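You operate a simulated robot arm through the tools that you are given. There is no shell and no other tool. Be economical: measure what you need, move in short steps, check, and stop when the job is done.

The job below is to be done with a simulated robot arm. You get a single attempt, and the scene is never put back.

## Task
Set up a new order of 700 trays on the cabinet screen next to press C.
Fine: zero the counter; setup switch to SETUP.

It is judged by the outcome, as a careful person would: the job done as asked, and still so three seconds after it is handed in. It fails if anything else is knocked over, pushed out of place, dropped, spilled or broken.

## Robot
A 6-joint arm with a two-finger gripper on a trunk, on a base that drives. Base frame: it is fixed to the floor where the robot stands at the start and does not move with it; the origin is under the middle of the robot, x ahead of it, y to its left, z up. Lengths are in mm, angles in rad, forces in N, time in s.
It reaches about 1023 mm from its shoulder. Its first joint turns from -2.897 to 2.897 rad. Places, roughly: balance knob next to press C [1000, 200, 1500]; blow four knob by press C [1000, 200, 500]; blow one knob by press C [1000, 200, 800]; blow three knob by press C [1000, 200, 600]; blow two knob by press C [1000, 200, 700]; cabinet main switch by press C [600, 0, 1000]; cabinet stop button by press C [200, -300, 1300]; clutch knob next to press C [1000, 200, 1600]; cushion four knob by press C [1000, 200, 1100]; cushion one knob by press C [1000, 200, 1400]; cushion three knob by press C [1000, 200, 1200]; cushion two knob by press C [1000, 200, 1300]; eject knob next to press C [1000, 200, 1000]; setup switch next to press C [300, -200, 1300]; stacker knob next to press C [1000, 200, 400]. Payload 2.45 kg.
Tool frame: the origin (TCP) lies between the finger pads and is the grasp point; the fingertips stand 26 mm ahead of it; z points along the fingers, y is the line along which they close. The gripper opens to 96 mm. The gripper's body begins 69 mm behind the TCP.
Orientation is that of the tool frame in the base frame, as a unit quaternion [w, x, y, z]. With the fingers straight down and closing along the base's y, the tool's x points along the base's -x, its y along +y and its z along -z.

## Interface
- The arm moves only by the tool move_arm. Its argument "deltas" is a list of rows, each a list of 6 numbers: the shift along the base's x, y, z in mm, then the turn, a rotation vector about the base's x, y, z in rad. In form: [[tx, ty, tz, rx, ry, rz], ...]. A call has 1 to 10 rows; each row is the pose to reach, as a shift and turn from the pose commanded when the call began. "fingers" is the closure in counts, from 0 (fully open) to 255 (shut), set as the call begins (left out, the last holds). A row lasts 0.2 s, in which the tool goes at most 50 mm and 0.15 rad; a call with a longer step from one row to the next is refused whole, and so is a gripper value outside its range. A pose out of reach is approached as far as the arm can. The call stops where the force on the tool passes 40 N (or 10 N more than at its start, if that is more) or the arm is blocked; 0.2 s more then pass. Each finger halts on what it meets, pressing with about 30 N; the grip force reading is that of the motor and also rises with nothing between the fingers. The clock runs only during rows and for 0.2 s after the last one: add rows that repeat a pose to give the fingers time. It gives the time, the measured TCP pose, the force on the tool (base axes), the opening and the grip force at its end, in the units of the frame above (readings bear some noise), with the torque about the TCP (base axes, N m) and any sound that the robot's microphone picked up.
- Cameras (640 x 400 px; columns grow to the right, rows downward): "scene" is now at [13, 109.2, 1179.2]; the picture's right is [-0.54, -0.84, 0.00], its down [0.03, -0.02, -1.00] and it looks along [0.84, -0.54, 0.04] (base axes); focal length 279 px, centre (320, 200). "wrist" rides on the gripper at [82, 3, -98] in the tool frame; the picture's right is [-0.04, 1.00, 0.00], its down [-0.73, -0.03, -0.68] and it looks along [-0.68, -0.03, 0.73] (tool axes); focal length 256 px, centre (320, 200). There is no depth. A picture from a camera that has moved, and an enlarged one, comes with that camera's place and axes in the base frame and with its lens.
- capture(camera): a new picture of that camera. The clock stands still meanwhile.
- slide_trunk(by): slides the trunk up (or, below 0, down) by that many mm; the arm and the scene camera ride with it, the base frame stays. It gives what a move gives, with no picture.
- drive_base(legs): drives the robot by 1 to 6 legs, each [ahead, turn to the left] in mm and rad, along the robot's own axes; the way and the turn of a leg run together, so that a leg with both is an arc; at most 1500 mm and 3.142 rad a leg. The arm and the cameras ride along, it lands a little off, and it stops where it bumps. It gives what a move gives.
- head_to(pan, tilt): turns the head with the scene camera to pan (to the left, within 2.705 rad either way) and tilt (down, from -0.506 to 1.204), counted from straight ahead of the robot. It gives what a move gives.
- enlarge(camera, box): a new picture of the part [left, top, right, bottom] of that camera's present view, enlarged. The clock stands still meanwhile.
- sign_off(): hands the job in; it is judged then, once.

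Go step by step. Nothing tells you exact positions but the pictures and the camera data: compare them with the known pose of the tool, close in by small moves and look again before you grip or let go. The budget is 120 turns and 98 pictures, counting those below and the enlarged ones. Unless the task says otherwise, let go and move clear before handing in, and close with one line.

The tools are called after ">>>" as a command line: name --pt "numbers of a row" for each row, then --argument value for the rest, lists and objects as JSON in quotes. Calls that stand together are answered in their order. move_arm: Moves the arm, as the interface text tells. Its arguments: {"type":"object","properties":{"deltas":{"type":"array","items":{"type":"array","items":{"type":"number"}}},"fingers":{"type":"number"}},"required":["deltas"]} The other tools are called the same way: slide_trunk (by) slides the trunk up or down; drive_base (legs) drives the base; head_to (pan, tilt) turns the head that bears the scene camera; capture (camera) takes a picture; enlarge (camera, box) takes an enlarged picture of a part of a camera's view; sign_off () hands the job in.

At the start:

```text
clock: 0.0
eef_pos: [432.1, -124.2, 1000.2]
tcp_rot: [0.0, 0.001, 1.0, 0.0]
contact_force: [-0.3, -0.1, -0.7]
wrist_torque: [-0.02, -0.03, -0.01]
opening: 95.8
finger_force: 0.0
trunk travel left (down, up): [-150.0, 0.0]
robot x, y, heading: [1.6, -2.8, 0.007]
head pan, tilt: [-0.574, -0.035]
```

scene: 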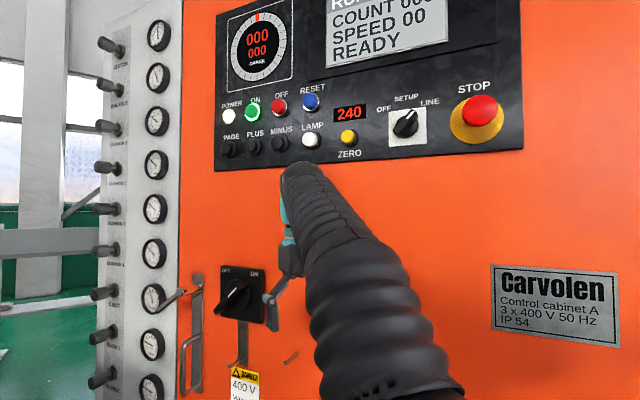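
wrist: 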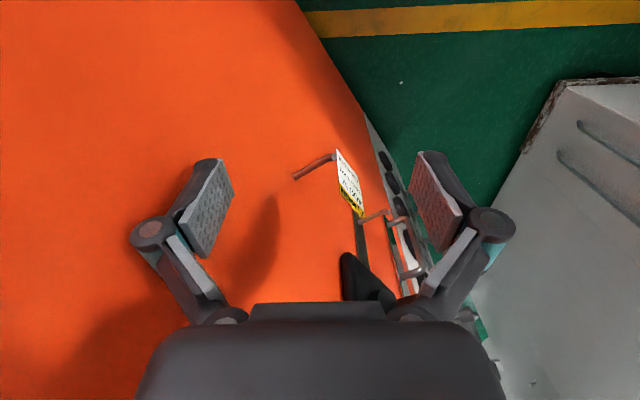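

I see the orange cabinet with a panel: screen, counter 240, buttons PAGE/PLUS/MINUS, ZERO, SETUP switch (OFF/SETUP/LINE). I'll look up to see the screen and the whole panel.

>>> head_to --pan -0.65 --tilt -0.4

>>> capture --camera "scene"

>>> enlarge --camera "scene" --box '[200, 180, 440, 330]'

```text
clock: 0.8
eef_pos: [430.5, -125.7, 1000.4]
tcp_rot: [0.001, -0.001, 1.0, 0.0]
contact_force: [-0.1, -0.2, 0.0]
wrist_torque: [-0.03, -0.03, 0.0]
opening: 95.7
finger_force: 0.0
trunk travel left (down, up): [-150.0, 0.0]
robot x, y, heading: [-1.4, -2.2, 0.002]
head pan, tilt: [-0.649, -0.4]
```

```text
95 pictures are left
camera scene: at [-3.5, 113.3, 1209.0], right [-0.6, -0.8, 0.0], down [0.31, -0.23, -0.92], along [0.73, -0.56, 0.39], focal length 279 px, centre (320, 200)
```

scene: 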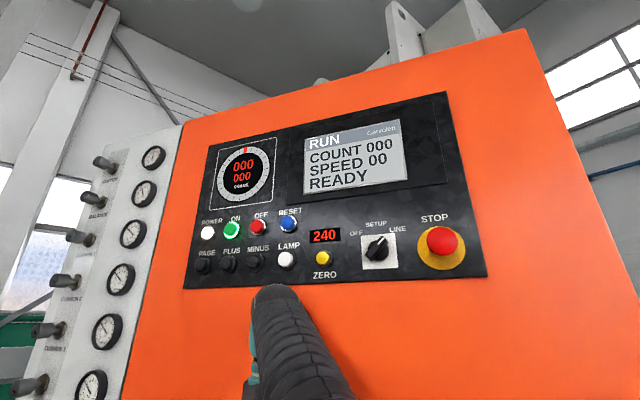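

```text
2.67 times, centred on (320, 255) of scene
camera zoom: at [-3.5, 113.3, 1209.0], right [-0.6, -0.8, 0.0], down [0.31, -0.23, -0.92], along [0.73, -0.56, 0.39], focal length 745 px, centre (320, 53)
```

zoom: 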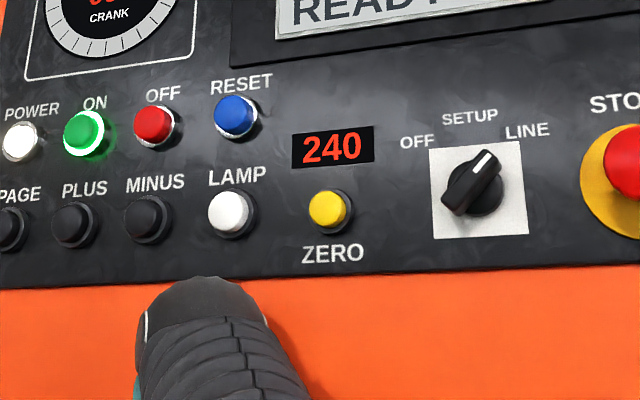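

The screen is on RUN, the counter reads 240 and the switch seems to stand at LINE. The panel is very near the robot, so I check what's behind before backing off.

>>> head_to --pan 2.6 --tilt 0.6

>>> capture --camera "scene"

>>> head_to --pan -2.6 --tilt 0.6

>>> capture --camera "scene"

>>> head_to --pan -0.5 --tilt 0.5

>>> capture --camera "scene"

```text
clock: 3.6
eef_pos: [431.8, -125.6, 999.0]
tcp_rot: [0.0, 0.0, 1.0, 0.0]
contact_force: [-0.1, 0.3, 0.3]
wrist_torque: [-0.02, 0.01, 0.02]
opening: 96.1
finger_force: 0.0
trunk travel left (down, up): [-150.0, 0.0]
robot x, y, heading: [-0.1, -2.1, -0.001]
head pan, tilt: [2.601, 0.6]
```

```text
93 pictures are left
camera scene: at [-137.6, 203.1, 1120.8], right [0.52, 0.86, 0.0], down [0.48, -0.29, -0.83], along [-0.71, 0.43, -0.56], focal length 279 px, centre (320, 200)
```

scene: 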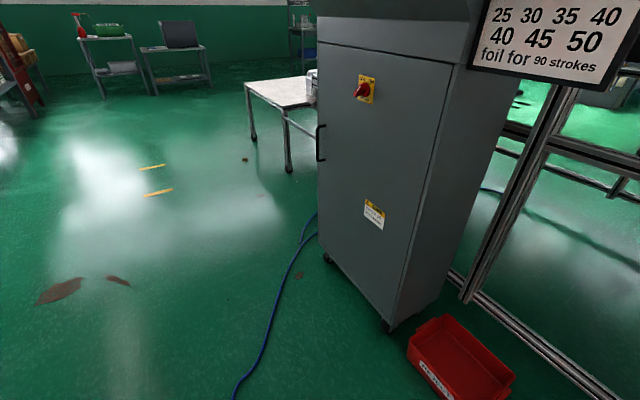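

```text
clock: 7.7
eef_pos: [430.9, -125.3, 999.8]
tcp_rot: [0.001, 0.0, 1.0, 0.001]
contact_force: [-0.2, -0.2, -0.1]
wrist_torque: [0.0, 0.0, -0.03]
opening: 96.0
finger_force: 0.0
trunk travel left (down, up): [-150.0, 0.0]
robot x, y, heading: [2.3, 1.9, -0.002]
head pan, tilt: [-2.601, 0.6]
```

```text
92 pictures are left
camera scene: at [-137.6, 112.0, 1120.8], right [-0.52, 0.86, 0.0], down [0.48, 0.29, -0.83], along [-0.71, -0.43, -0.56], focal length 279 px, centre (320, 200)
```

scene: 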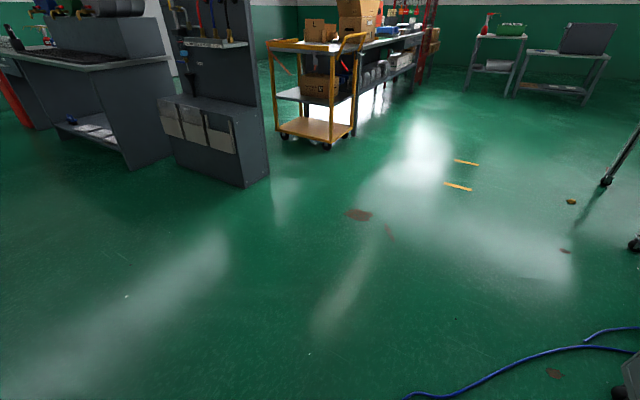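

```text
clock: 9.7
eef_pos: [432.8, -125.5, 999.6]
tcp_rot: [0.0, -0.001, 1.0, 0.0]
contact_force: [-0.1, -0.7, 0.7]
wrist_torque: [-0.02, -0.02, 0.03]
opening: 96.1
finger_force: 0.0
trunk travel left (down, up): [-150.0, 0.0]
robot x, y, heading: [-0.3, 4.6, -0.001]
head pan, tilt: [-0.499, 0.499]
```

```text
91 pictures are left
camera scene: at [18.0, 113.9, 1129.9], right [-0.48, -0.88, 0.0], down [-0.42, 0.23, -0.88], along [0.77, -0.42, -0.48], focal length 279 px, centre (320, 200)
```

scene: 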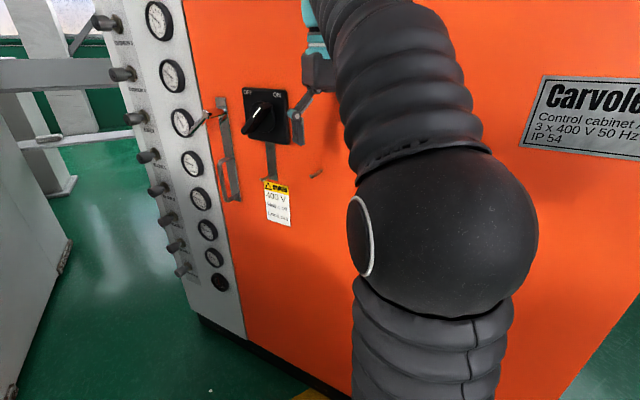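

Behind the robot there's open floor with a blue cable. I look steeply down to see how near the cable comes.

>>> head_to --pan -2.7 --tilt 1.1

>>> capture --camera "scene"

>>> head_to --pan 2.7 --tilt 1.1

>>> capture --camera "scene"

```text
clock: 11.8
eef_pos: [432.0, -123.9, 1001.0]
tcp_rot: [0.0, 0.0, 1.0, 0.0]
contact_force: [0.4, -0.2, -1.1]
wrist_torque: [0.03, -0.02, -0.01]
opening: 96.1
finger_force: 0.1
trunk travel left (down, up): [-150.0, 0.0]
robot x, y, heading: [-1.9, -1.8, 0.0]
head pan, tilt: [-2.7, 1.1]
```

```text
90 pictures are left
camera scene: at [-118.9, 130.5, 1082.2], right [-0.43, 0.9, 0.0], down [0.81, 0.38, -0.45], along [-0.41, -0.19, -0.89], focal length 279 px, centre (320, 200)
```

scene: 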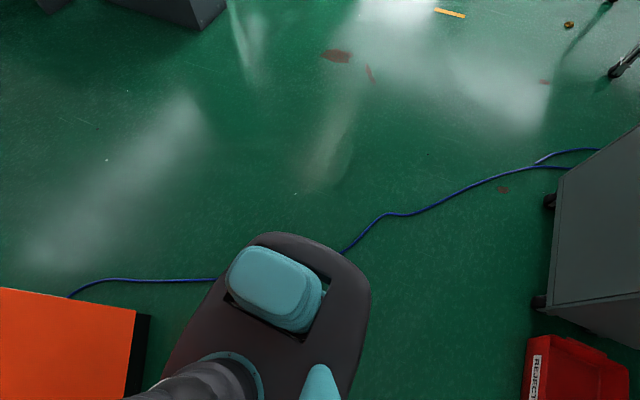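

```text
clock: 15.9
eef_pos: [431.9, -125.0, 1000.9]
tcp_rot: [0.0, 0.001, 1.0, 0.0]
contact_force: [-0.2, 0.2, 0.1]
wrist_torque: [0.0, 0.04, 0.02]
opening: 96.0
finger_force: 0.0
trunk travel left (down, up): [-150.0, 0.0]
robot x, y, heading: [0.4, -2.1, -0.004]
head pan, tilt: [2.7, 1.1]
```

```text
89 pictures are left
camera scene: at [-118.9, 184.5, 1082.2], right [0.43, 0.9, 0.0], down [0.81, -0.38, -0.45], along [-0.41, 0.19, -0.89], focal length 279 px, centre (320, 200)
```

scene: 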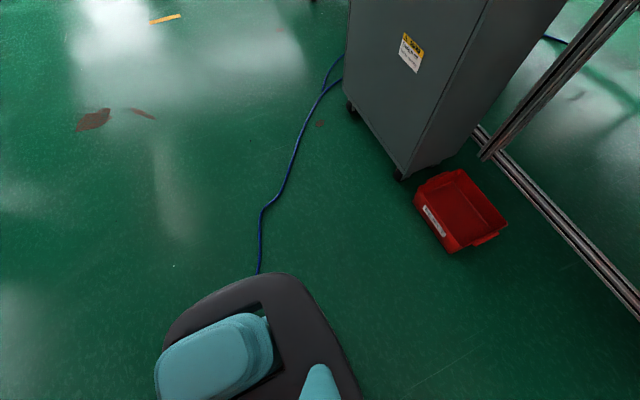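

The cable already passes flat under the robot; behind is free. I back up 250 mm for arm room and look at the panel again.

>>> drive_base --legs '[[-250, 0]]'

>>> head_to --pan -0.6 --tilt 0.0

>>> capture --camera "scene"

```text
clock: 17.8
eef_pos: [178.5, -123.6, 1000.6]
tcp_rot: [0.0, -0.002, 1.0, 0.0]
contact_force: [0.2, 0.2, -0.4]
wrist_torque: [-0.01, 0.02, 0.02]
opening: 96.0
finger_force: 0.0
trunk travel left (down, up): [-150.0, 0.0]
robot x, y, heading: [-250.5, -0.5, 0.002]
head pan, tilt: [2.7, 1.1]
```

```text
clock: 20.6
eef_pos: [178.8, -124.7, 1000.0]
tcp_rot: [-0.001, -0.002, 1.0, -0.001]
contact_force: [-0.1, -0.2, -0.2]
wrist_torque: [0.0, 0.03, 0.02]
opening: 96.0
finger_force: 0.1
trunk travel left (down, up): [-150.0, 0.0]
robot x, y, heading: [-252.2, -1.7, 0.001]
head pan, tilt: [-0.6, 0.0]
```

```text
88 pictures are left
camera scene: at [-241.0, 106.3, 1176.0], right [-0.56, -0.83, 0.0], down [0.0, 0.0, -1.0], along [0.83, -0.56, 0.0], focal length 279 px, centre (320, 200)
```

scene: 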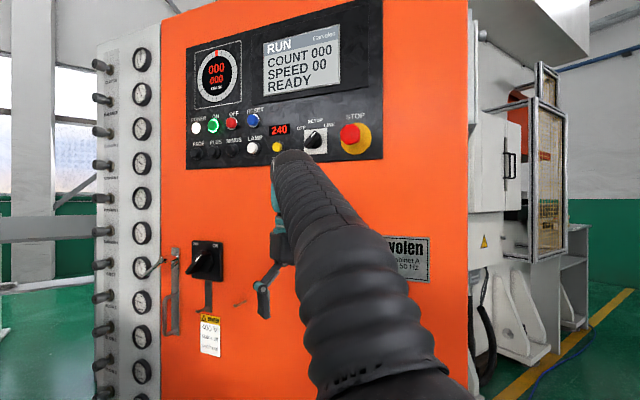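

The cabinet front is about 1 m off now, with the setup knob near (352,-288,1328) and ZERO near (420,-211). I now pitch the tool forward and raise it, staying well clear of the panel.

>>> move_arm --pt "0 15 25 0 -0.149 0" --pt "0 30 50 0 -0.298 0" --pt "0 45 75 0 -0.447 0" --pt "0 60 100 0 -0.596 0" --pt "0 70 125 0 -0.745 0" --pt "0 80 150 0 -0.894 0" --pt "0 90 175 0 -1.043 0" --pt "0 100 200 0 -1.192 0" --pt "0 110 225 0 -1.341 0" --pt "0 120 250 0 -1.49 0" --fingers 255

>>> move_arm --pt "5 5 0 0 -0.08 0" --pt "5 5 0 0 -0.08 0"

>>> move_arm --pt "0 0 0 0 0 -0.137" --pt "0 0 0 0 0 -0.274" --pt "0 0 0 0 0 -0.411" --pt "0 0 0 0 0 -0.548" --pt "0 0 0 0 0 -0.685" --pt "0 0 0 0 0 -0.822" --pt "0 0 0 0 0 -0.96" --pt "0 0 0 0 0 -0.96"

>>> capture --camera "scene"

>>> capture --camera "wrist"

```text
clock: 22.8
eef_pos: [177.0, -2.9, 1248.8]
tcp_rot: [0.679, -0.002, 0.734, -0.001]
contact_force: [0.4, 0.6, -1.2]
wrist_torque: [0.01, 0.02, -0.01]
opening: 0.1
finger_force: 28.1
trunk travel left (down, up): [-150.0, 0.0]
robot x, y, heading: [-252.7, 2.5, 0.002]
head pan, tilt: [-0.6, 0.0]
```

```text
clock: 23.4
eef_pos: [182.6, -0.7, 1249.7]
tcp_rot: [0.707, -0.001, 0.707, -0.001]
contact_force: [-0.6, -0.4, 1.0]
wrist_torque: [-0.03, 0.02, -0.01]
opening: 0.0
finger_force: 28.6
trunk travel left (down, up): [-150.0, 0.0]
robot x, y, heading: [-253.3, 0.6, 0.002]
head pan, tilt: [-0.6, 0.0]
```

```text
clock: 25.2
eef_pos: [183.9, 1.2, 1250.0]
tcp_rot: [0.626, 0.326, 0.628, -0.328]
contact_force: [-0.1, 0.5, 0.4]
wrist_torque: [0.02, -0.02, -0.04]
opening: 0.0
finger_force: 28.5
trunk travel left (down, up): [-150.0, 0.0]
robot x, y, heading: [-253.5, -3.7, 0.008]
head pan, tilt: [-0.6, 0.0]
```

```text
87 pictures are left
camera scene: at [-241.1, 106.3, 1176.0], right [-0.56, -0.83, 0.0], down [0.0, 0.0, -1.0], along [0.83, -0.56, 0.0], focal length 279 px, centre (320, 200)
```

scene: 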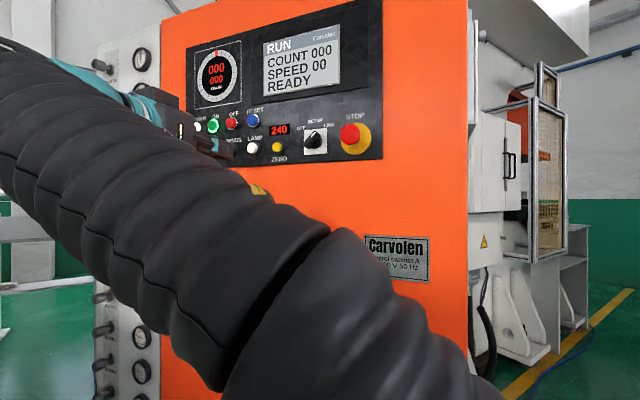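

```text
86 pictures are left
camera wrist: at [130.9, 83.0, 1167.4], right [0.82, 0.57, 0.04], down [-0.41, 0.54, 0.73], along [0.4, -0.62, 0.68], focal length 256 px, centre (320, 200)
```

wrist: 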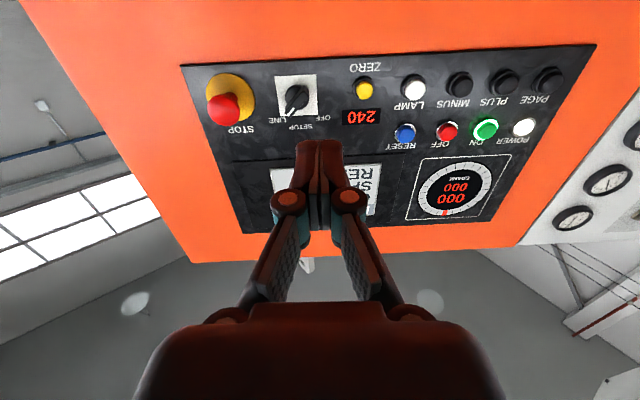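

The wrist view (upside down) shows the whole panel; buttons are about 66 mm apart. I move the closed gripper to about 160 mm in front of the setup knob to measure with parallax.

>>> move_arm --pt "-17 -12 35 0 0 0" --pt "-35 -25 75 0 0 0" --pt "-12 -58 75 0 0 0" --pt "11 -91 75 0 0 0" --pt "34 -124 75 0 0 0" --pt "57 -156 75 0 0 0" --pt "57 -156 75 0 0 0"

>>> capture --camera "wrist"

>>> capture --camera "scene"

```text
clock: 26.8
eef_pos: [240.4, -155.4, 1323.4]
tcp_rot: [0.626, 0.326, 0.628, -0.328]
contact_force: [-0.2, 0.6, 0.4]
wrist_torque: [-0.03, 0.0, 0.01]
opening: 0.1
finger_force: 28.6
trunk travel left (down, up): [-150.0, 0.0]
robot x, y, heading: [-255.0, 4.6, 0.005]
head pan, tilt: [-0.6, 0.0]
```

```text
85 pictures are left
camera wrist: at [187.1, -74.1, 1241.6], right [0.82, 0.57, 0.04], down [-0.41, 0.54, 0.73], along [0.4, -0.62, 0.68], focal length 256 px, centre (320, 200)
```

wrist: 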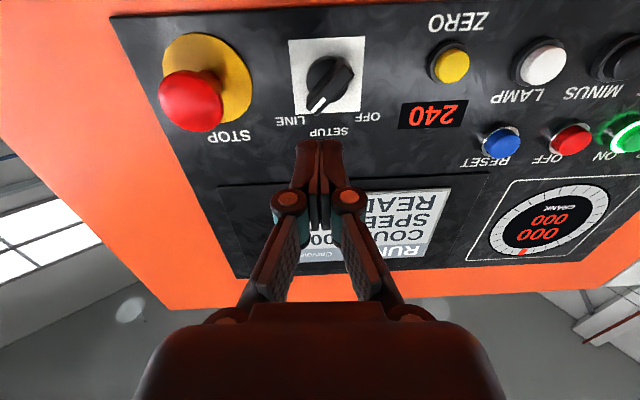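

```text
84 pictures are left
camera scene: at [-241.0, 106.3, 1176.0], right [-0.56, -0.83, 0.0], down [0.0, 0.0, -1.0], along [0.83, -0.56, 0.0], focal length 279 px, centre (320, 200)
```

scene: 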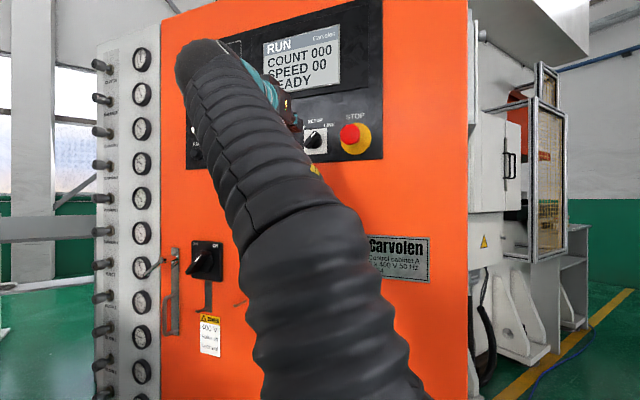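

The panel plane lies about 135 mm ahead of the TCP, knob about 10 mm lower and 5 mm to the left. I zoom in to judge the knob's shape and angle.

>>> enlarge --camera "wrist" --box '[248, 20, 408, 120]'

>>> enlarge --camera "scene" --box '[280, 100, 376, 160]'

```text
4.00 times, centred on (328, 70) of wrist
camera zoom: at [187.1, -74.1, 1241.6], right [0.82, 0.57, 0.04], down [-0.41, 0.54, 0.73], along [0.4, -0.62, 0.68], focal length 1024 px, centre (288, 720)
```

zoom: 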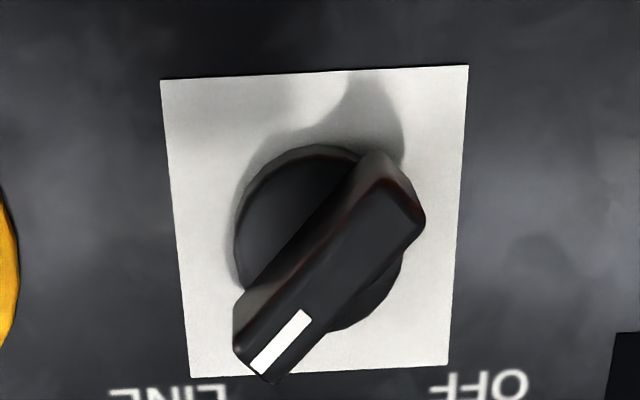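

```text
6.67 times, centred on (328, 130) of scene
camera zoom: at [-241.0, 106.3, 1176.0], right [-0.56, -0.83, 0.0], down [0.0, 0.0, -1.0], along [0.83, -0.56, 0.0], focal length 1862 px, centre (267, 667)
```

zoom: 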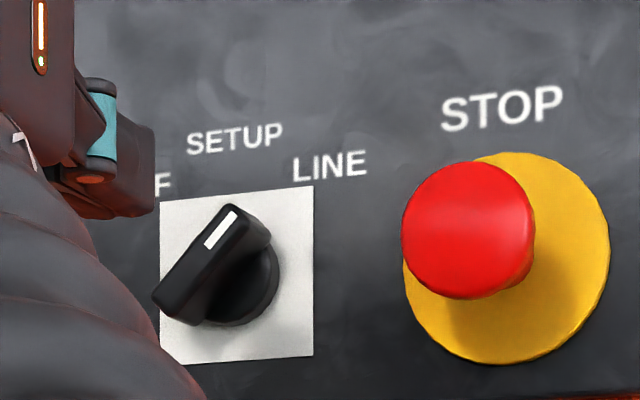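

The lever points at LINE, about 40° right of vertical, ~15 mm wide, its face ~106 mm ahead. I roll the tool to match, open to ~42 mm, and go part of the way in.

>>> move_arm --pt "1 1 -2 0.08 -0.115 0" --pt "2 1 -4 0.16 -0.23 0" --pt "3 2 -6 0.24 -0.345 0" --pt "4 3 -8 0.32 -0.458 0" --pt "5.3 3.7 -10 0.4 -0.57 0" --pt "5.3 3.7 -10 0.4 -0.57 0" --fingers 143

>>> move_arm --pt "11.5 -16.4 0 0 0 0" --pt "23 -32.7 0 0 0 0" --pt "34.5 -49.1 0 0 0 0" --pt "34.5 -49.1 0 0 0 0"

>>> capture --camera "wrist"

>>> enlarge --camera "scene" --box '[240, 80, 400, 180]'

```text
clock: 28.2
eef_pos: [246.0, -150.5, 1315.1]
tcp_rot: [0.701, 0.52, 0.479, -0.092]
contact_force: [0.6, 0.6, 0.3]
wrist_torque: [0.01, 0.02, 0.0]
opening: 42.1
finger_force: 0.0
trunk travel left (down, up): [-150.0, 0.0]
robot x, y, heading: [-251.8, 0.8, 0.004]
head pan, tilt: [-0.6, 0.0]
```

```text
clock: 29.2
eef_pos: [281.3, -199.2, 1314.6]
tcp_rot: [0.7, 0.521, 0.479, -0.094]
contact_force: [-0.2, 0.2, 0.5]
wrist_torque: [-0.01, 0.01, -0.02]
opening: 42.3
finger_force: 0.1
trunk travel left (down, up): [-150.0, 0.0]
robot x, y, heading: [-252.6, 0.3, 0.007]
head pan, tilt: [-0.6, 0.0]
```

```text
81 pictures are left
camera wrist: at [269.3, -88.1, 1253.6], right [0.61, 0.43, 0.67], down [-0.79, 0.27, 0.55], along [0.05, -0.86, 0.5], focal length 256 px, centre (320, 200)
```

wrist: 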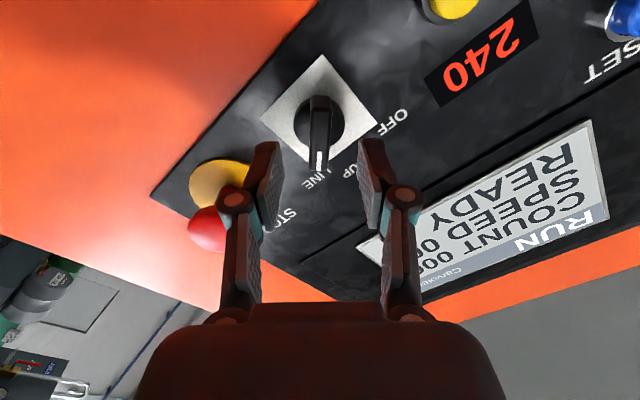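

```text
4.00 times, centred on (320, 130) of scene
camera zoom: at [-241.0, 106.3, 1176.0], right [-0.56, -0.83, 0.0], down [0.0, 0.0, -1.0], along [0.83, -0.56, 0.0], focal length 1117 px, centre (320, 480)
```

zoom: 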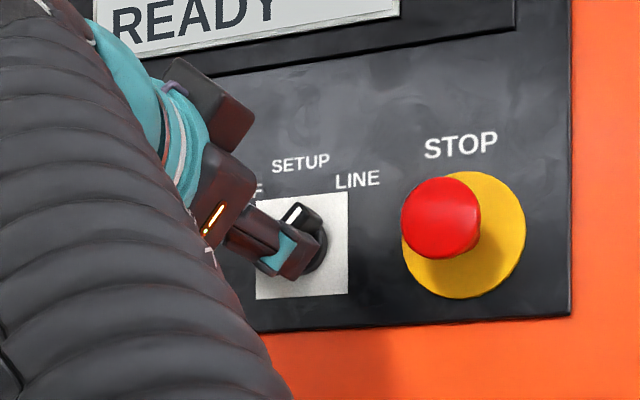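

The lever is aligned and centred between the fingers, its face ~24 mm past the tips. I advance 33 mm slowly and close.

>>> move_arm --pt "6 -8.6 0 0 0 0" --pt "11 -15.7 0 0 0 0" --pt "15 -21.4 0 0 0 0" --pt "19 -27 0 0 0 0" --pt "19 -27 0 0 0 0"

>>> capture --camera "wrist"

```text
clock: 30.4
eef_pos: [300.6, -227.0, 1314.8]
tcp_rot: [0.7, 0.52, 0.48, -0.094]
contact_force: [-0.4, -0.1, 0.3]
wrist_torque: [0.02, 0.03, -0.01]
opening: 42.0
finger_force: 0.1
trunk travel left (down, up): [-150.0, 0.0]
robot x, y, heading: [-255.8, -1.7, 0.001]
head pan, tilt: [-0.6, 0.0]
```

```text
79 pictures are left
camera wrist: at [288.7, -115.7, 1253.4], right [0.61, 0.43, 0.67], down [-0.79, 0.27, 0.55], along [0.05, -0.86, 0.5], focal length 256 px, centre (320, 200)
```

wrist: 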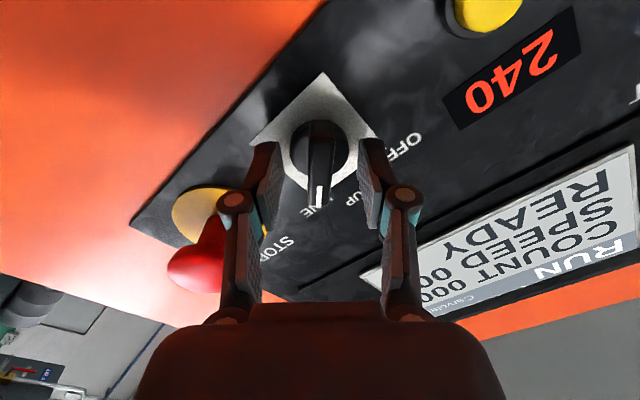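

Tips straddle the lever by about 8 mm. I close and then turn counter-clockwise.

>>> move_arm --pt "0 0 0 0 0 0" --pt "0 0 0 0 0 0" --pt "0 0 0 0 0 0" --fingers 255

>>> move_arm --pt "0 0 0 -0.07 0.1 0" --pt "0 0 0 -0.14 0.2 0" --pt "0 0 0 -0.21 0.3 0" --pt "0 0 0 -0.28 0.4 0" --pt "0 0 0 -0.35 0.5 0" --pt "0 0 0 -0.425 0.605 0" --pt "0 0 0 -0.425 0.605 0"

>>> enlarge --camera "scene" --box '[240, 30, 400, 180]'

>>> capture --camera "wrist"

```text
clock: 31.2
eef_pos: [298.8, -227.7, 1314.6]
tcp_rot: [0.7, 0.521, 0.479, -0.094]
contact_force: [-3.2, -0.2, -3.3]
wrist_torque: [0.23, 0.14, -0.21]
opening: 12.8
finger_force: 40.2
trunk travel left (down, up): [-150.0, 0.0]
robot x, y, heading: [-249.8, -3.3, 0.002]
head pan, tilt: [-0.6, 0.0]
```

```text
clock: 32.8
eef_pos: [299.0, -228.8, 1314.7]
tcp_rot: [0.619, 0.311, 0.635, -0.341]
contact_force: [-14.5, 5.1, -18.5]
wrist_torque: [0.71, 0.41, -0.71]
opening: 13.0
finger_force: 39.5
trunk travel left (down, up): [-150.0, 0.0]
robot x, y, heading: [-252.3, -0.6, 0.001]
head pan, tilt: [-0.6, 0.0]
```

```text
2.67 times, centred on (320, 105) of scene
camera zoom: at [-241.5, 106.5, 1175.9], right [-0.56, -0.83, 0.0], down [0.0, 0.0, -1.0], along [0.83, -0.56, 0.0], focal length 745 px, centre (320, 453)
```

zoom: 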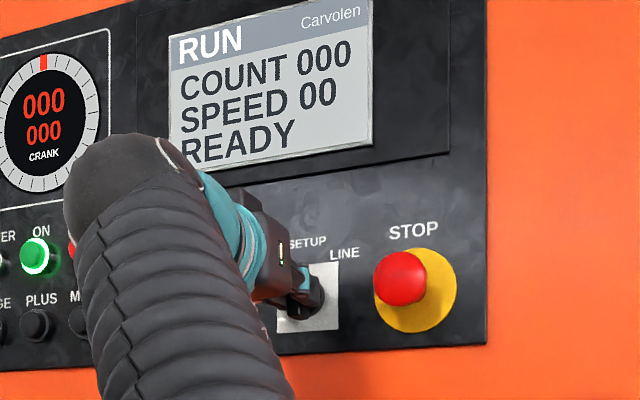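

```text
77 pictures are left
camera wrist: at [243.1, -147.8, 1232.8], right [0.82, 0.57, -0.01], down [-0.38, 0.56, 0.73], along [0.43, -0.6, 0.68], focal length 256 px, centre (320, 200)
```

wrist: 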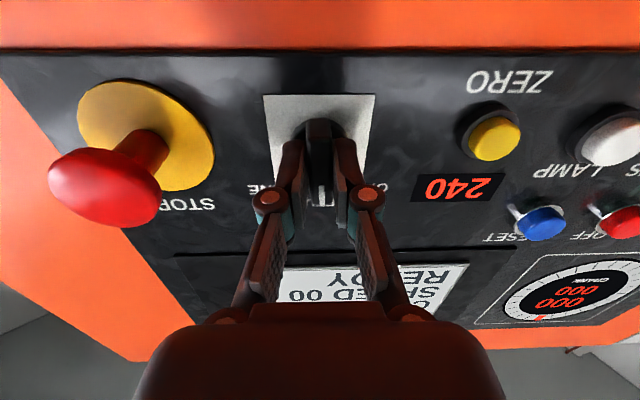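

The lever now points up to SETUP. I open and back off straight, then look.

>>> move_arm --pt "0 0 0 0 0 0" --pt "0 0 0 0 0 0" --pt "-8 11 0 0 0 0" --pt "-20 28 0 0 0 0" --pt "-35 50 0 0 0 0" --pt "-35 50 0 0 0 0" --fingers 143

>>> capture --camera "wrist"

>>> capture --camera "scene"

```text
clock: 34.2
eef_pos: [265.0, -176.4, 1314.5]
tcp_rot: [0.619, 0.313, 0.634, -0.341]
contact_force: [0.0, 1.2, 0.0]
wrist_torque: [-0.03, -0.04, -0.01]
opening: 42.0
finger_force: 0.1
trunk travel left (down, up): [-150.0, 0.0]
robot x, y, heading: [-252.0, 0.2, 0.001]
head pan, tilt: [-0.6, 0.0]
```

```text
76 pictures are left
camera wrist: at [209.1, -97.0, 1233.0], right [0.82, 0.57, -0.01], down [-0.39, 0.56, 0.73], along [0.43, -0.6, 0.68], focal length 256 px, centre (320, 200)
```

wrist: 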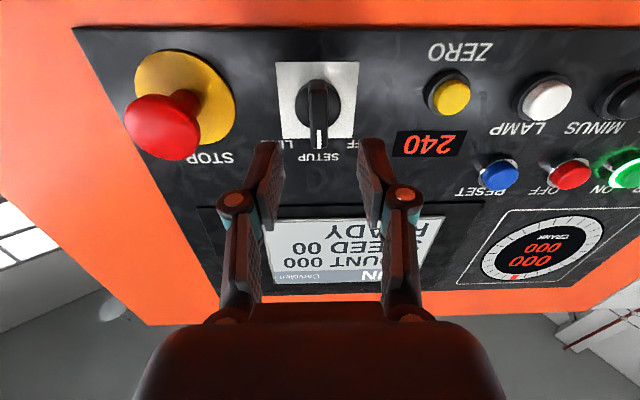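

```text
75 pictures are left
camera scene: at [-241.0, 106.3, 1176.0], right [-0.56, -0.83, 0.0], down [0.0, 0.0, -1.0], along [0.83, -0.56, 0.0], focal length 279 px, centre (320, 200)
```

scene: 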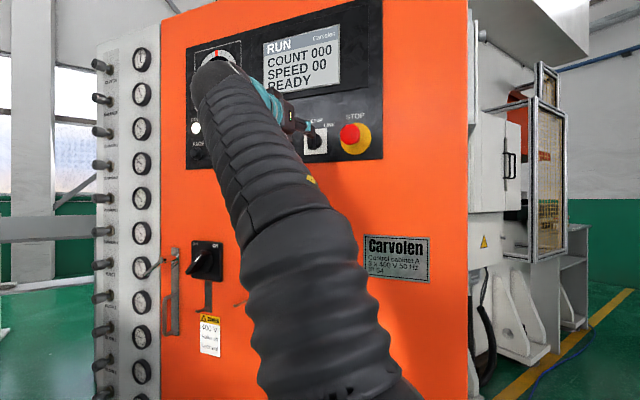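

The switch stands at SETUP. Next, ZERO: I close the fingers and move in front of it.

>>> move_arm --pt "0 0 0 0 0 0" --pt "25 18 -3 0.02 -0.028 0" --pt "50 35 -6 0.02 -0.028 0" --pt "75 53 -9 0.02 -0.028 0" --pt "95 24 -9 0.02 -0.028 0" --pt "95 24 -9 0.02 -0.028 0" --fingers 255

>>> capture --camera "wrist"

>>> capture --camera "scene"

```text
clock: 35.6
eef_pos: [356.0, -152.9, 1297.2]
tcp_rot: [0.625, 0.322, 0.63, -0.33]
contact_force: [0.6, 0.1, 0.5]
wrist_torque: [-0.02, -0.03, -0.05]
opening: 0.1
finger_force: 28.0
out of reach, approached as far as the arm can: row 5, 6
trunk travel left (down, up): [-150.0, 0.0]
robot x, y, heading: [-255.3, 0.8, 0.008]
head pan, tilt: [-0.6, 0.0]
```

```text
74 pictures are left
camera wrist: at [302.0, -71.9, 1214.8], right [0.82, 0.57, 0.03], down [-0.41, 0.54, 0.73], along [0.41, -0.61, 0.68], focal length 256 px, centre (320, 200)
```

wrist: 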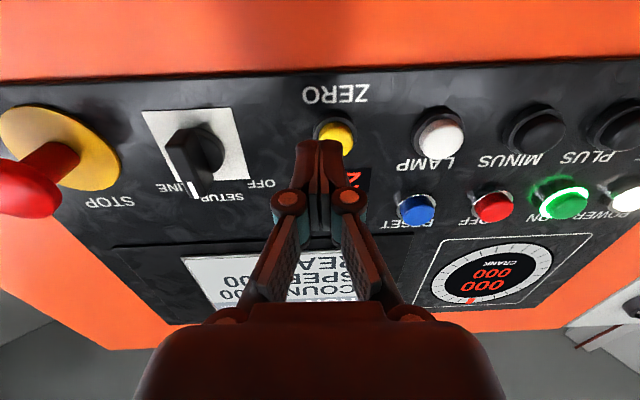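

```text
73 pictures are left
camera scene: at [-240.9, 106.4, 1176.0], right [-0.56, -0.83, 0.0], down [0.0, 0.0, -1.0], along [0.83, -0.56, 0.0], focal length 279 px, centre (320, 200)
```

scene: 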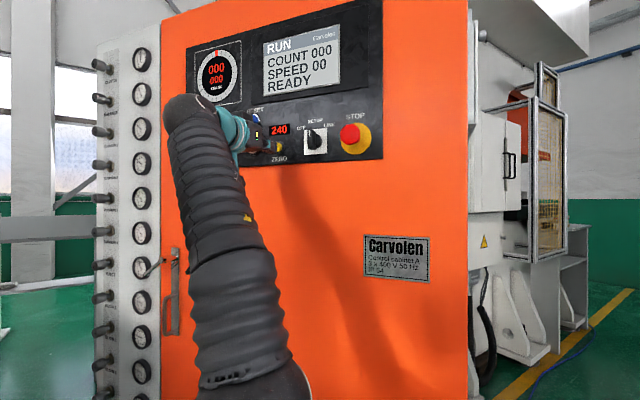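

That is at the edge of reach, so I retract and drive forward about 170 mm; then ZERO and the PAGE/PLUS/MINUS row should all be reachable.

>>> move_arm --pt "-22 31 0 0 0 0" --pt "-44 62 0 0 0 0" --pt "-66 93 0 0 0 0" --pt "-88 124 0 0 0 0" --pt "-105 150 0 0 0 0" --pt "-105 150 0 0 0 0"

>>> drive_base --legs '[[170, 0]]'

>>> capture --camera "scene"

>>> capture --camera "wrist"

```text
clock: 37.0
eef_pos: [249.0, -1.8, 1299.5]
tcp_rot: [0.625, 0.323, 0.629, -0.33]
contact_force: [-0.1, 0.0, 0.4]
wrist_torque: [0.01, 0.01, -0.05]
opening: 0.0
finger_force: 28.7
trunk travel left (down, up): [-150.0, 0.0]
robot x, y, heading: [-248.5, 0.1, 0.008]
head pan, tilt: [-0.6, 0.0]
```

```text
clock: 38.4
eef_pos: [419.8, 0.2, 1297.9]
tcp_rot: [0.625, 0.322, 0.63, -0.33]
contact_force: [0.8, 0.4, 0.1]
wrist_torque: [0.02, -0.04, 0.02]
opening: 0.0
finger_force: 28.3
trunk travel left (down, up): [-150.0, 0.0]
robot x, y, heading: [-87.6, 0.2, 0.008]
head pan, tilt: [-0.6, 0.0]
```

```text
72 pictures are left
camera scene: at [-72.1, 107.2, 1176.0], right [-0.56, -0.83, 0.0], down [0.0, 0.0, -1.0], along [0.83, -0.56, 0.0], focal length 279 px, centre (320, 200)
```

scene: 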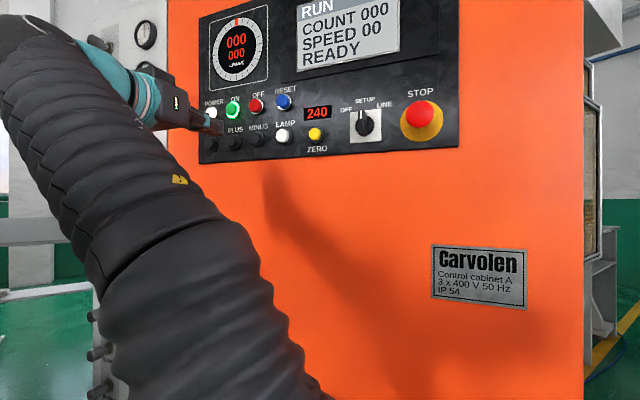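

```text
71 pictures are left
camera wrist: at [365.0, 81.1, 1216.7], right [0.82, 0.58, 0.03], down [-0.41, 0.54, 0.73], along [0.41, -0.61, 0.68], focal length 256 px, centre (320, 200)
```

wrist: 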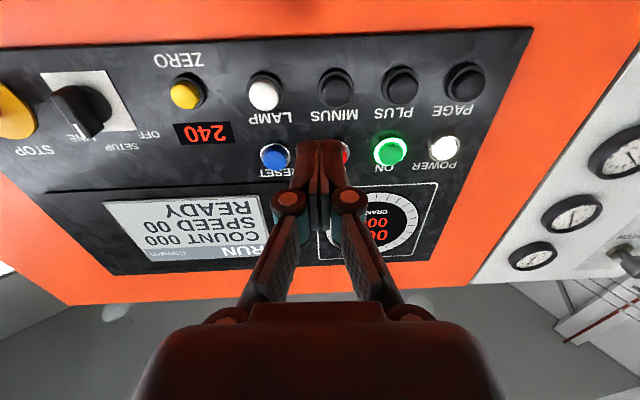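

Everything is in view and the row of buttons lies at z≈1304. I move in front of ZERO, leaving ~35 mm, and tilt the head to see the whole screen.

>>> move_arm --pt "-36 -25 2 0 0 0" --pt "-72 -50 4 0 0 0" --pt "-107.6 -75.6 6 0 0 0" --pt "-82 -112 6 0 0 0" --pt "-56.6 -148 6 0 0 0" --pt "-56.6 -148 6 0 0 0"

>>> head_to --pan -0.6 --tilt -0.2

>>> capture --camera "wrist"

>>> capture --camera "scene"

```text
clock: 39.8
eef_pos: [362.6, -147.7, 1303.7]
tcp_rot: [0.626, 0.322, 0.63, -0.328]
contact_force: [-0.9, 0.4, 0.2]
wrist_torque: [0.02, -0.02, 0.01]
opening: 0.0
finger_force: 27.9
trunk travel left (down, up): [-150.0, 0.0]
robot x, y, heading: [-83.8, 0.8, 0.011]
head pan, tilt: [-0.6, 0.0]
```

```text
clock: 40.6
eef_pos: [362.2, -148.7, 1304.7]
tcp_rot: [0.625, 0.322, 0.63, -0.33]
contact_force: [0.3, -0.4, 0.1]
wrist_torque: [0.0, 0.01, 0.01]
opening: 0.0
finger_force: 28.2
trunk travel left (down, up): [-150.0, 0.0]
robot x, y, heading: [-78.4, 0.4, 0.002]
head pan, tilt: [-0.6, -0.201]
```

```text
70 pictures are left
camera wrist: at [308.3, -67.4, 1221.9], right [0.82, 0.58, 0.03], down [-0.41, 0.54, 0.73], along [0.41, -0.61, 0.68], focal length 256 px, centre (320, 200)
```

wrist: 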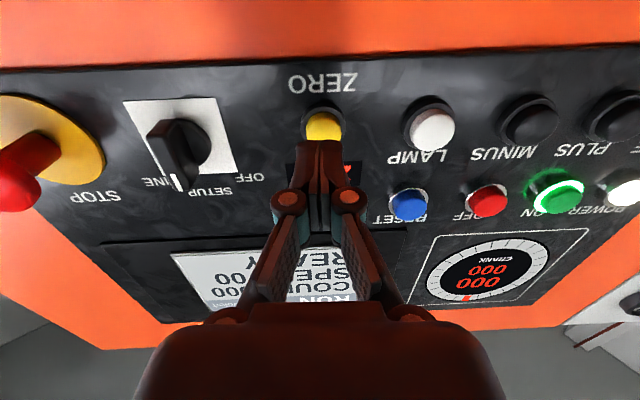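

```text
69 pictures are left
camera scene: at [-77.7, 111.0, 1193.4], right [-0.56, -0.83, 0.0], down [0.16, -0.11, -0.98], along [0.81, -0.55, 0.2], focal length 279 px, centre (320, 200)
```

scene: 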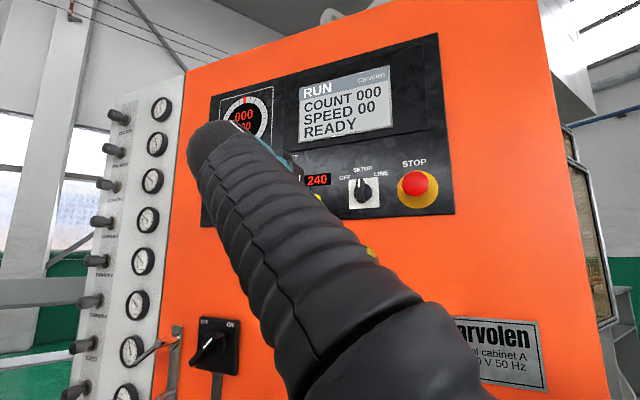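

Aligned with ZERO, about 37 mm from its face. I press slowly.

>>> move_arm --pt "8.6 -12.3 0 0 0 0" --pt "17.3 -24.5 0 0 0 0" --pt "19.5 -27.8 0 0 0 0" --pt "20.7 -29.4 0 0 0 0" --pt "21.9 -31.1 0 0 0 0" --pt "23 -32.7 0 0 0 0" --pt "24.2 -34.4 0 0 0 0"

>>> capture --camera "scene"

```text
clock: 42.2
eef_pos: [384.5, -180.5, 1306.1]
tcp_rot: [0.627, 0.321, 0.629, -0.329]
contact_force: [-22.9, 23.2, -13.0]
wrist_torque: [0.3, 0.13, -0.2]
opening: 6.1
finger_force: 28.8
trunk travel left (down, up): [-150.0, 0.0]
robot x, y, heading: [-85.5, 0.5, 0.008]
head pan, tilt: [-0.6, -0.201]
heard: click
```

```text
68 pictures are left
camera scene: at [-79.7, 113.4, 1193.0], right [-0.56, -0.83, 0.0], down [0.17, -0.11, -0.98], along [0.81, -0.55, 0.2], focal length 279 px, centre (320, 200)
```

scene: 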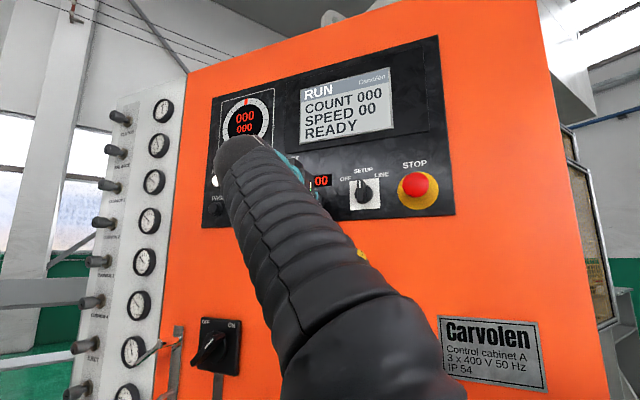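

ZERO clicked and the counter shows ...00. I back off and look at it, then go to PAGE.

>>> move_arm --pt "-12 17 -1 0 0 0" --pt "-24 34 -1 0 0 0" --pt "-24 34 -1 0 0 0"

>>> move_arm --pt "36 25.3 0 0 0 0" --pt "72 50.6 0 0 0 0" --pt "108 75.9 0 0 0 0" --pt "144 101.2 0 0 0 0" --pt "180 126.5 0 0 0 0" --pt "216 151.8 0 0 0 0" --pt "216 151.8 0 0 0 0"

>>> capture --camera "wrist"

>>> capture --camera "scene"

```text
clock: 43.0
eef_pos: [362.9, -148.4, 1301.6]
tcp_rot: [0.625, 0.322, 0.63, -0.329]
contact_force: [0.7, -0.5, 0.3]
wrist_torque: [-0.01, 0.0, 0.0]
opening: 0.0
finger_force: 28.2
trunk travel left (down, up): [-150.0, 0.0]
robot x, y, heading: [-85.5, 0.8, 0.009]
head pan, tilt: [-0.6, -0.201]
```

```text
clock: 44.6
eef_pos: [545.9, -10.9, 1263.4]
tcp_rot: [0.627, 0.321, 0.63, -0.327]
contact_force: [-0.6, 0.0, 0.1]
wrist_torque: [0.01, 0.01, 0.03]
opening: 0.0
finger_force: 28.1
out of reach, approached as far as the arm can: row 4, 5, 6, 7
trunk travel left (down, up): [-150.0, 0.0]
robot x, y, heading: [-81.7, 2.5, 0.003]
head pan, tilt: [-0.6, -0.201]
```

```text
67 pictures are left
camera wrist: at [492.4, 70.6, 1182.3], right [0.82, 0.58, 0.03], down [-0.41, 0.54, 0.73], along [0.41, -0.61, 0.68], focal length 256 px, centre (320, 200)
```

wrist: 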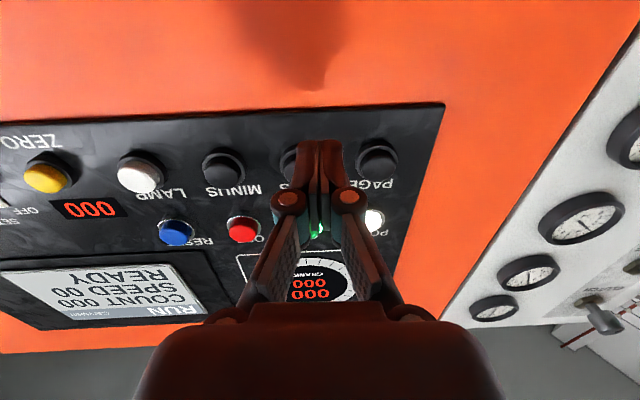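

```text
66 pictures are left
camera scene: at [-78.0, 111.0, 1193.5], right [-0.56, -0.83, 0.0], down [0.17, -0.11, -0.98], along [0.81, -0.55, 0.2], focal length 279 px, centre (320, 200)
```

scene: 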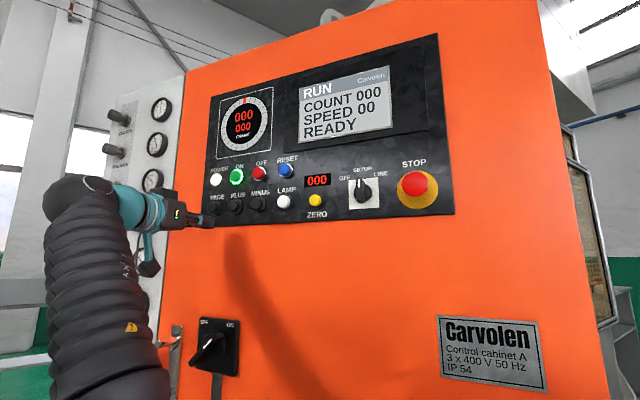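

Counter is 000. PAGE is just out of reach, so I retract and drive forward 130 mm.

>>> move_arm --pt "-20 28 10 0 0 0" --pt "-40 56 20 0 0 0" --pt "-60 85 30 0 0 0" --pt "-75 106 41 0 0 0" --pt "-75 106 41 0 0 0"

>>> drive_base --legs '[[130, 0]]'

>>> capture --camera "wrist"

>>> capture --camera "scene"

```text
clock: 45.8
eef_pos: [458.7, 87.5, 1284.2]
tcp_rot: [0.625, 0.323, 0.629, -0.33]
contact_force: [0.0, -1.2, 0.7]
wrist_torque: [0.03, 0.03, 0.1]
opening: 0.1
finger_force: 29.0
out of reach, approached as far as the arm can: row 1, 2, 3, 4, 5
trunk travel left (down, up): [-150.0, 0.0]
robot x, y, heading: [-88.0, -1.1, 0.007]
head pan, tilt: [-0.6, -0.201]
```

```text
clock: 47.0
eef_pos: [589.2, 88.9, 1283.6]
tcp_rot: [0.625, 0.322, 0.63, -0.33]
contact_force: [-0.5, -0.8, -0.1]
wrist_torque: [0.01, -0.04, 0.01]
opening: 0.1
finger_force: 28.0
trunk travel left (down, up): [-150.0, 0.0]
robot x, y, heading: [48.2, 1.0, 0.008]
head pan, tilt: [-0.6, -0.201]
```

```text
65 pictures are left
camera wrist: at [534.9, 169.4, 1201.6], right [0.82, 0.58, 0.03], down [-0.41, 0.54, 0.73], along [0.41, -0.61, 0.68], focal length 256 px, centre (320, 200)
```

wrist: 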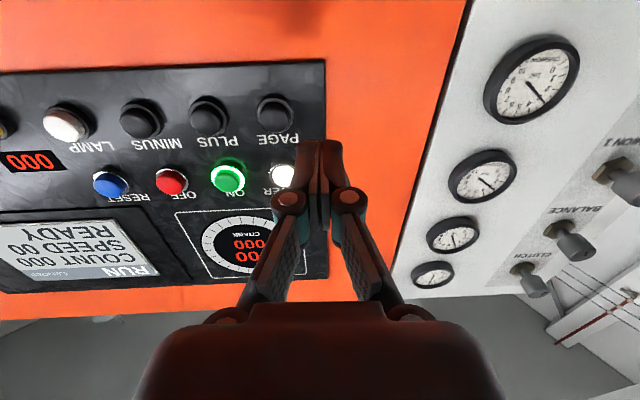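

```text
64 pictures are left
camera scene: at [50.7, 112.0, 1193.4], right [-0.56, -0.83, 0.0], down [0.17, -0.11, -0.98], along [0.81, -0.55, 0.2], focal length 279 px, centre (320, 200)
```

scene: 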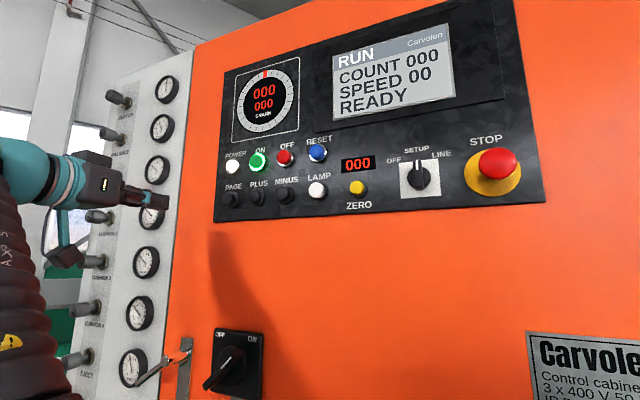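

The whole panel is in view and the counter reads 000. Fitting three views, the panel is yawed about 0.065 rad more than the tool; PAGE is near n=411, s=488, z=1308. I test with the tool yaw correction and sideways shift first.

>>> move_arm --pt "-18 -13 12 0 0 -0.03" --pt "-37 -26 24 0 0 -0.065" --pt "-37 -26 24 0 0 -0.065"

```text
clock: 47.8
eef_pos: [550.2, 58.7, 1305.2]
tcp_rot: [0.615, 0.342, 0.619, -0.349]
contact_force: [0.0, 0.1, 1.1]
wrist_torque: [-0.03, 0.02, 0.03]
opening: 0.1
finger_force: 28.0
trunk travel left (down, up): [-150.0, 0.0]
robot x, y, heading: [45.9, 1.0, 0.005]
head pan, tilt: [-0.6, -0.201]
```

>>> move_arm --pt "26 -31 1 0 0 0" --pt "53 -61.5 3 0 0 0" --pt "53 -61.5 3 0 0 0"

>>> capture --camera "wrist"

>>> capture --camera "scene"

```text
clock: 48.6
eef_pos: [600.3, -3.0, 1299.9]
tcp_rot: [0.615, 0.342, 0.619, -0.348]
contact_force: [0.2, 0.0, 1.4]
wrist_torque: [-0.01, -0.01, -0.01]
opening: 0.0
finger_force: 28.4
out of reach, approached as far as the arm can: row 1, 2, 3
trunk travel left (down, up): [-150.0, 0.0]
robot x, y, heading: [45.0, 0.3, 0.009]
head pan, tilt: [-0.6, -0.201]
```

```text
63 pictures are left
camera wrist: at [551.5, 81.3, 1216.5], right [0.85, 0.52, 0.03], down [-0.37, 0.57, 0.73], along [0.37, -0.64, 0.68], focal length 256 px, centre (320, 200)
```

wrist: 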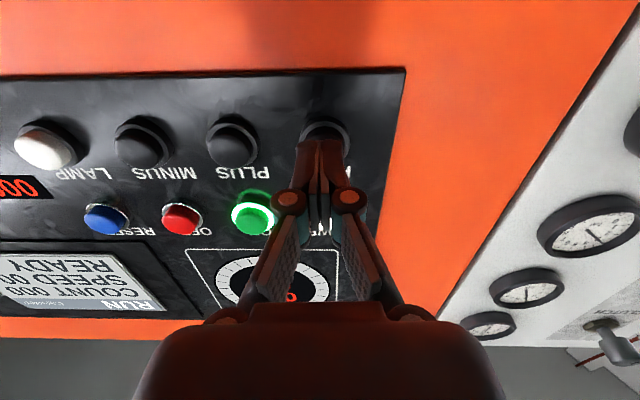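

```text
62 pictures are left
camera scene: at [50.8, 112.0, 1193.4], right [-0.56, -0.83, 0.0], down [0.17, -0.11, -0.98], along [0.81, -0.55, 0.2], focal length 279 px, centre (320, 200)
```

scene: 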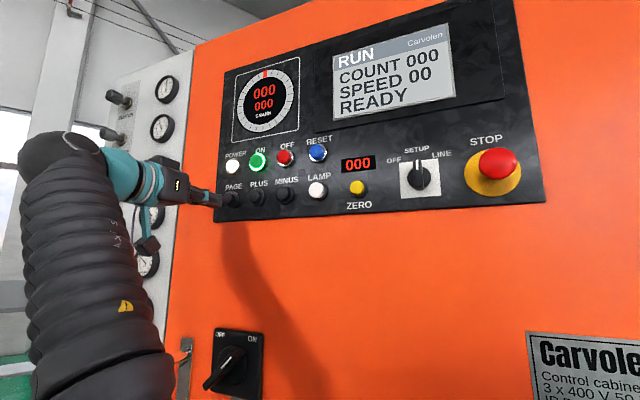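

PAGE is straight ahead but still at the reach limit. I turn the base a little left (which swings the hand away from the panel) and creep 60 mm forward.

>>> drive_base --legs '[[0, 0.3], [60, 0]]'

>>> move_arm --pt "0 0 0 0 0 -0.15" --pt "0 0 0 0 0 -0.3" --pt "0 0 0 0 0 -0.3"

>>> head_to --pan -0.9 --tilt -0.2

>>> capture --camera "wrist"

>>> capture --camera "scene"

```text
clock: 50.6
eef_pos: [633.6, 178.7, 1298.6]
tcp_rot: [0.659, 0.246, 0.663, -0.255]
contact_force: [0.1, 0.9, 0.1]
wrist_torque: [0.0, -0.02, 0.01]
opening: 0.0
finger_force: 28.3
trunk travel left (down, up): [-150.0, 0.0]
robot x, y, heading: [104.4, 21.2, 0.304]
head pan, tilt: [-0.6, -0.201]
```

```text
clock: 51.4
eef_pos: [615.3, 162.1, 1268.7]
tcp_rot: [0.614, 0.344, 0.618, -0.351]
contact_force: [0.5, -0.2, -0.1]
wrist_torque: [0.02, 0.01, -0.02]
opening: 0.0
finger_force: 28.2
out of reach, approached as far as the arm can: row 1, 2, 3
trunk travel left (down, up): [-150.0, 0.0]
robot x, y, heading: [103.9, 19.3, 0.303]
head pan, tilt: [-0.6, -0.201]
```

```text
clock: 52.2
eef_pos: [615.8, 161.7, 1270.0]
tcp_rot: [0.614, 0.343, 0.619, -0.35]
contact_force: [-0.3, 0.9, 0.1]
wrist_torque: [0.0, 0.0, -0.02]
opening: 0.1
finger_force: 28.4
trunk travel left (down, up): [-150.0, 0.0]
robot x, y, heading: [103.3, 17.0, 0.306]
head pan, tilt: [-0.901, -0.201]
```

```text
61 pictures are left
camera wrist: at [567.4, 246.8, 1186.7], right [0.85, 0.52, 0.03], down [-0.37, 0.57, 0.73], along [0.37, -0.64, 0.68], focal length 256 px, centre (320, 200)
```

wrist: 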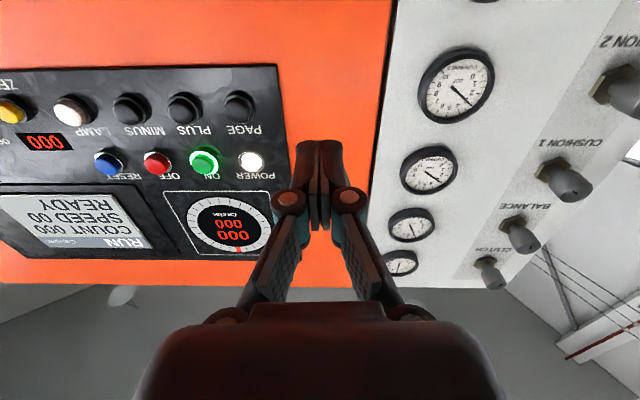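

```text
60 pictures are left
camera scene: at [64.1, 104.9, 1193.5], right [-0.56, -0.83, 0.0], down [0.17, -0.11, -0.98], along [0.81, -0.55, 0.2], focal length 279 px, centre (320, 200)
```

scene: 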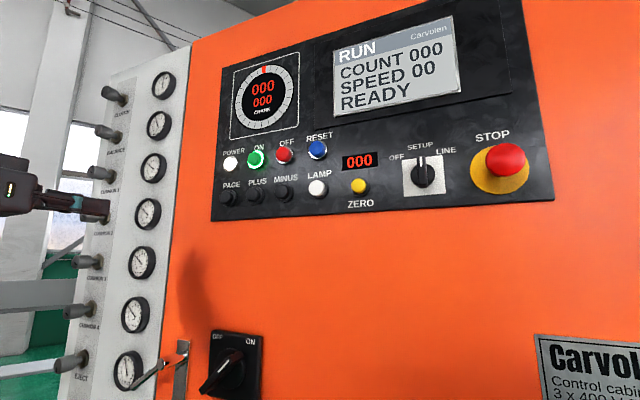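

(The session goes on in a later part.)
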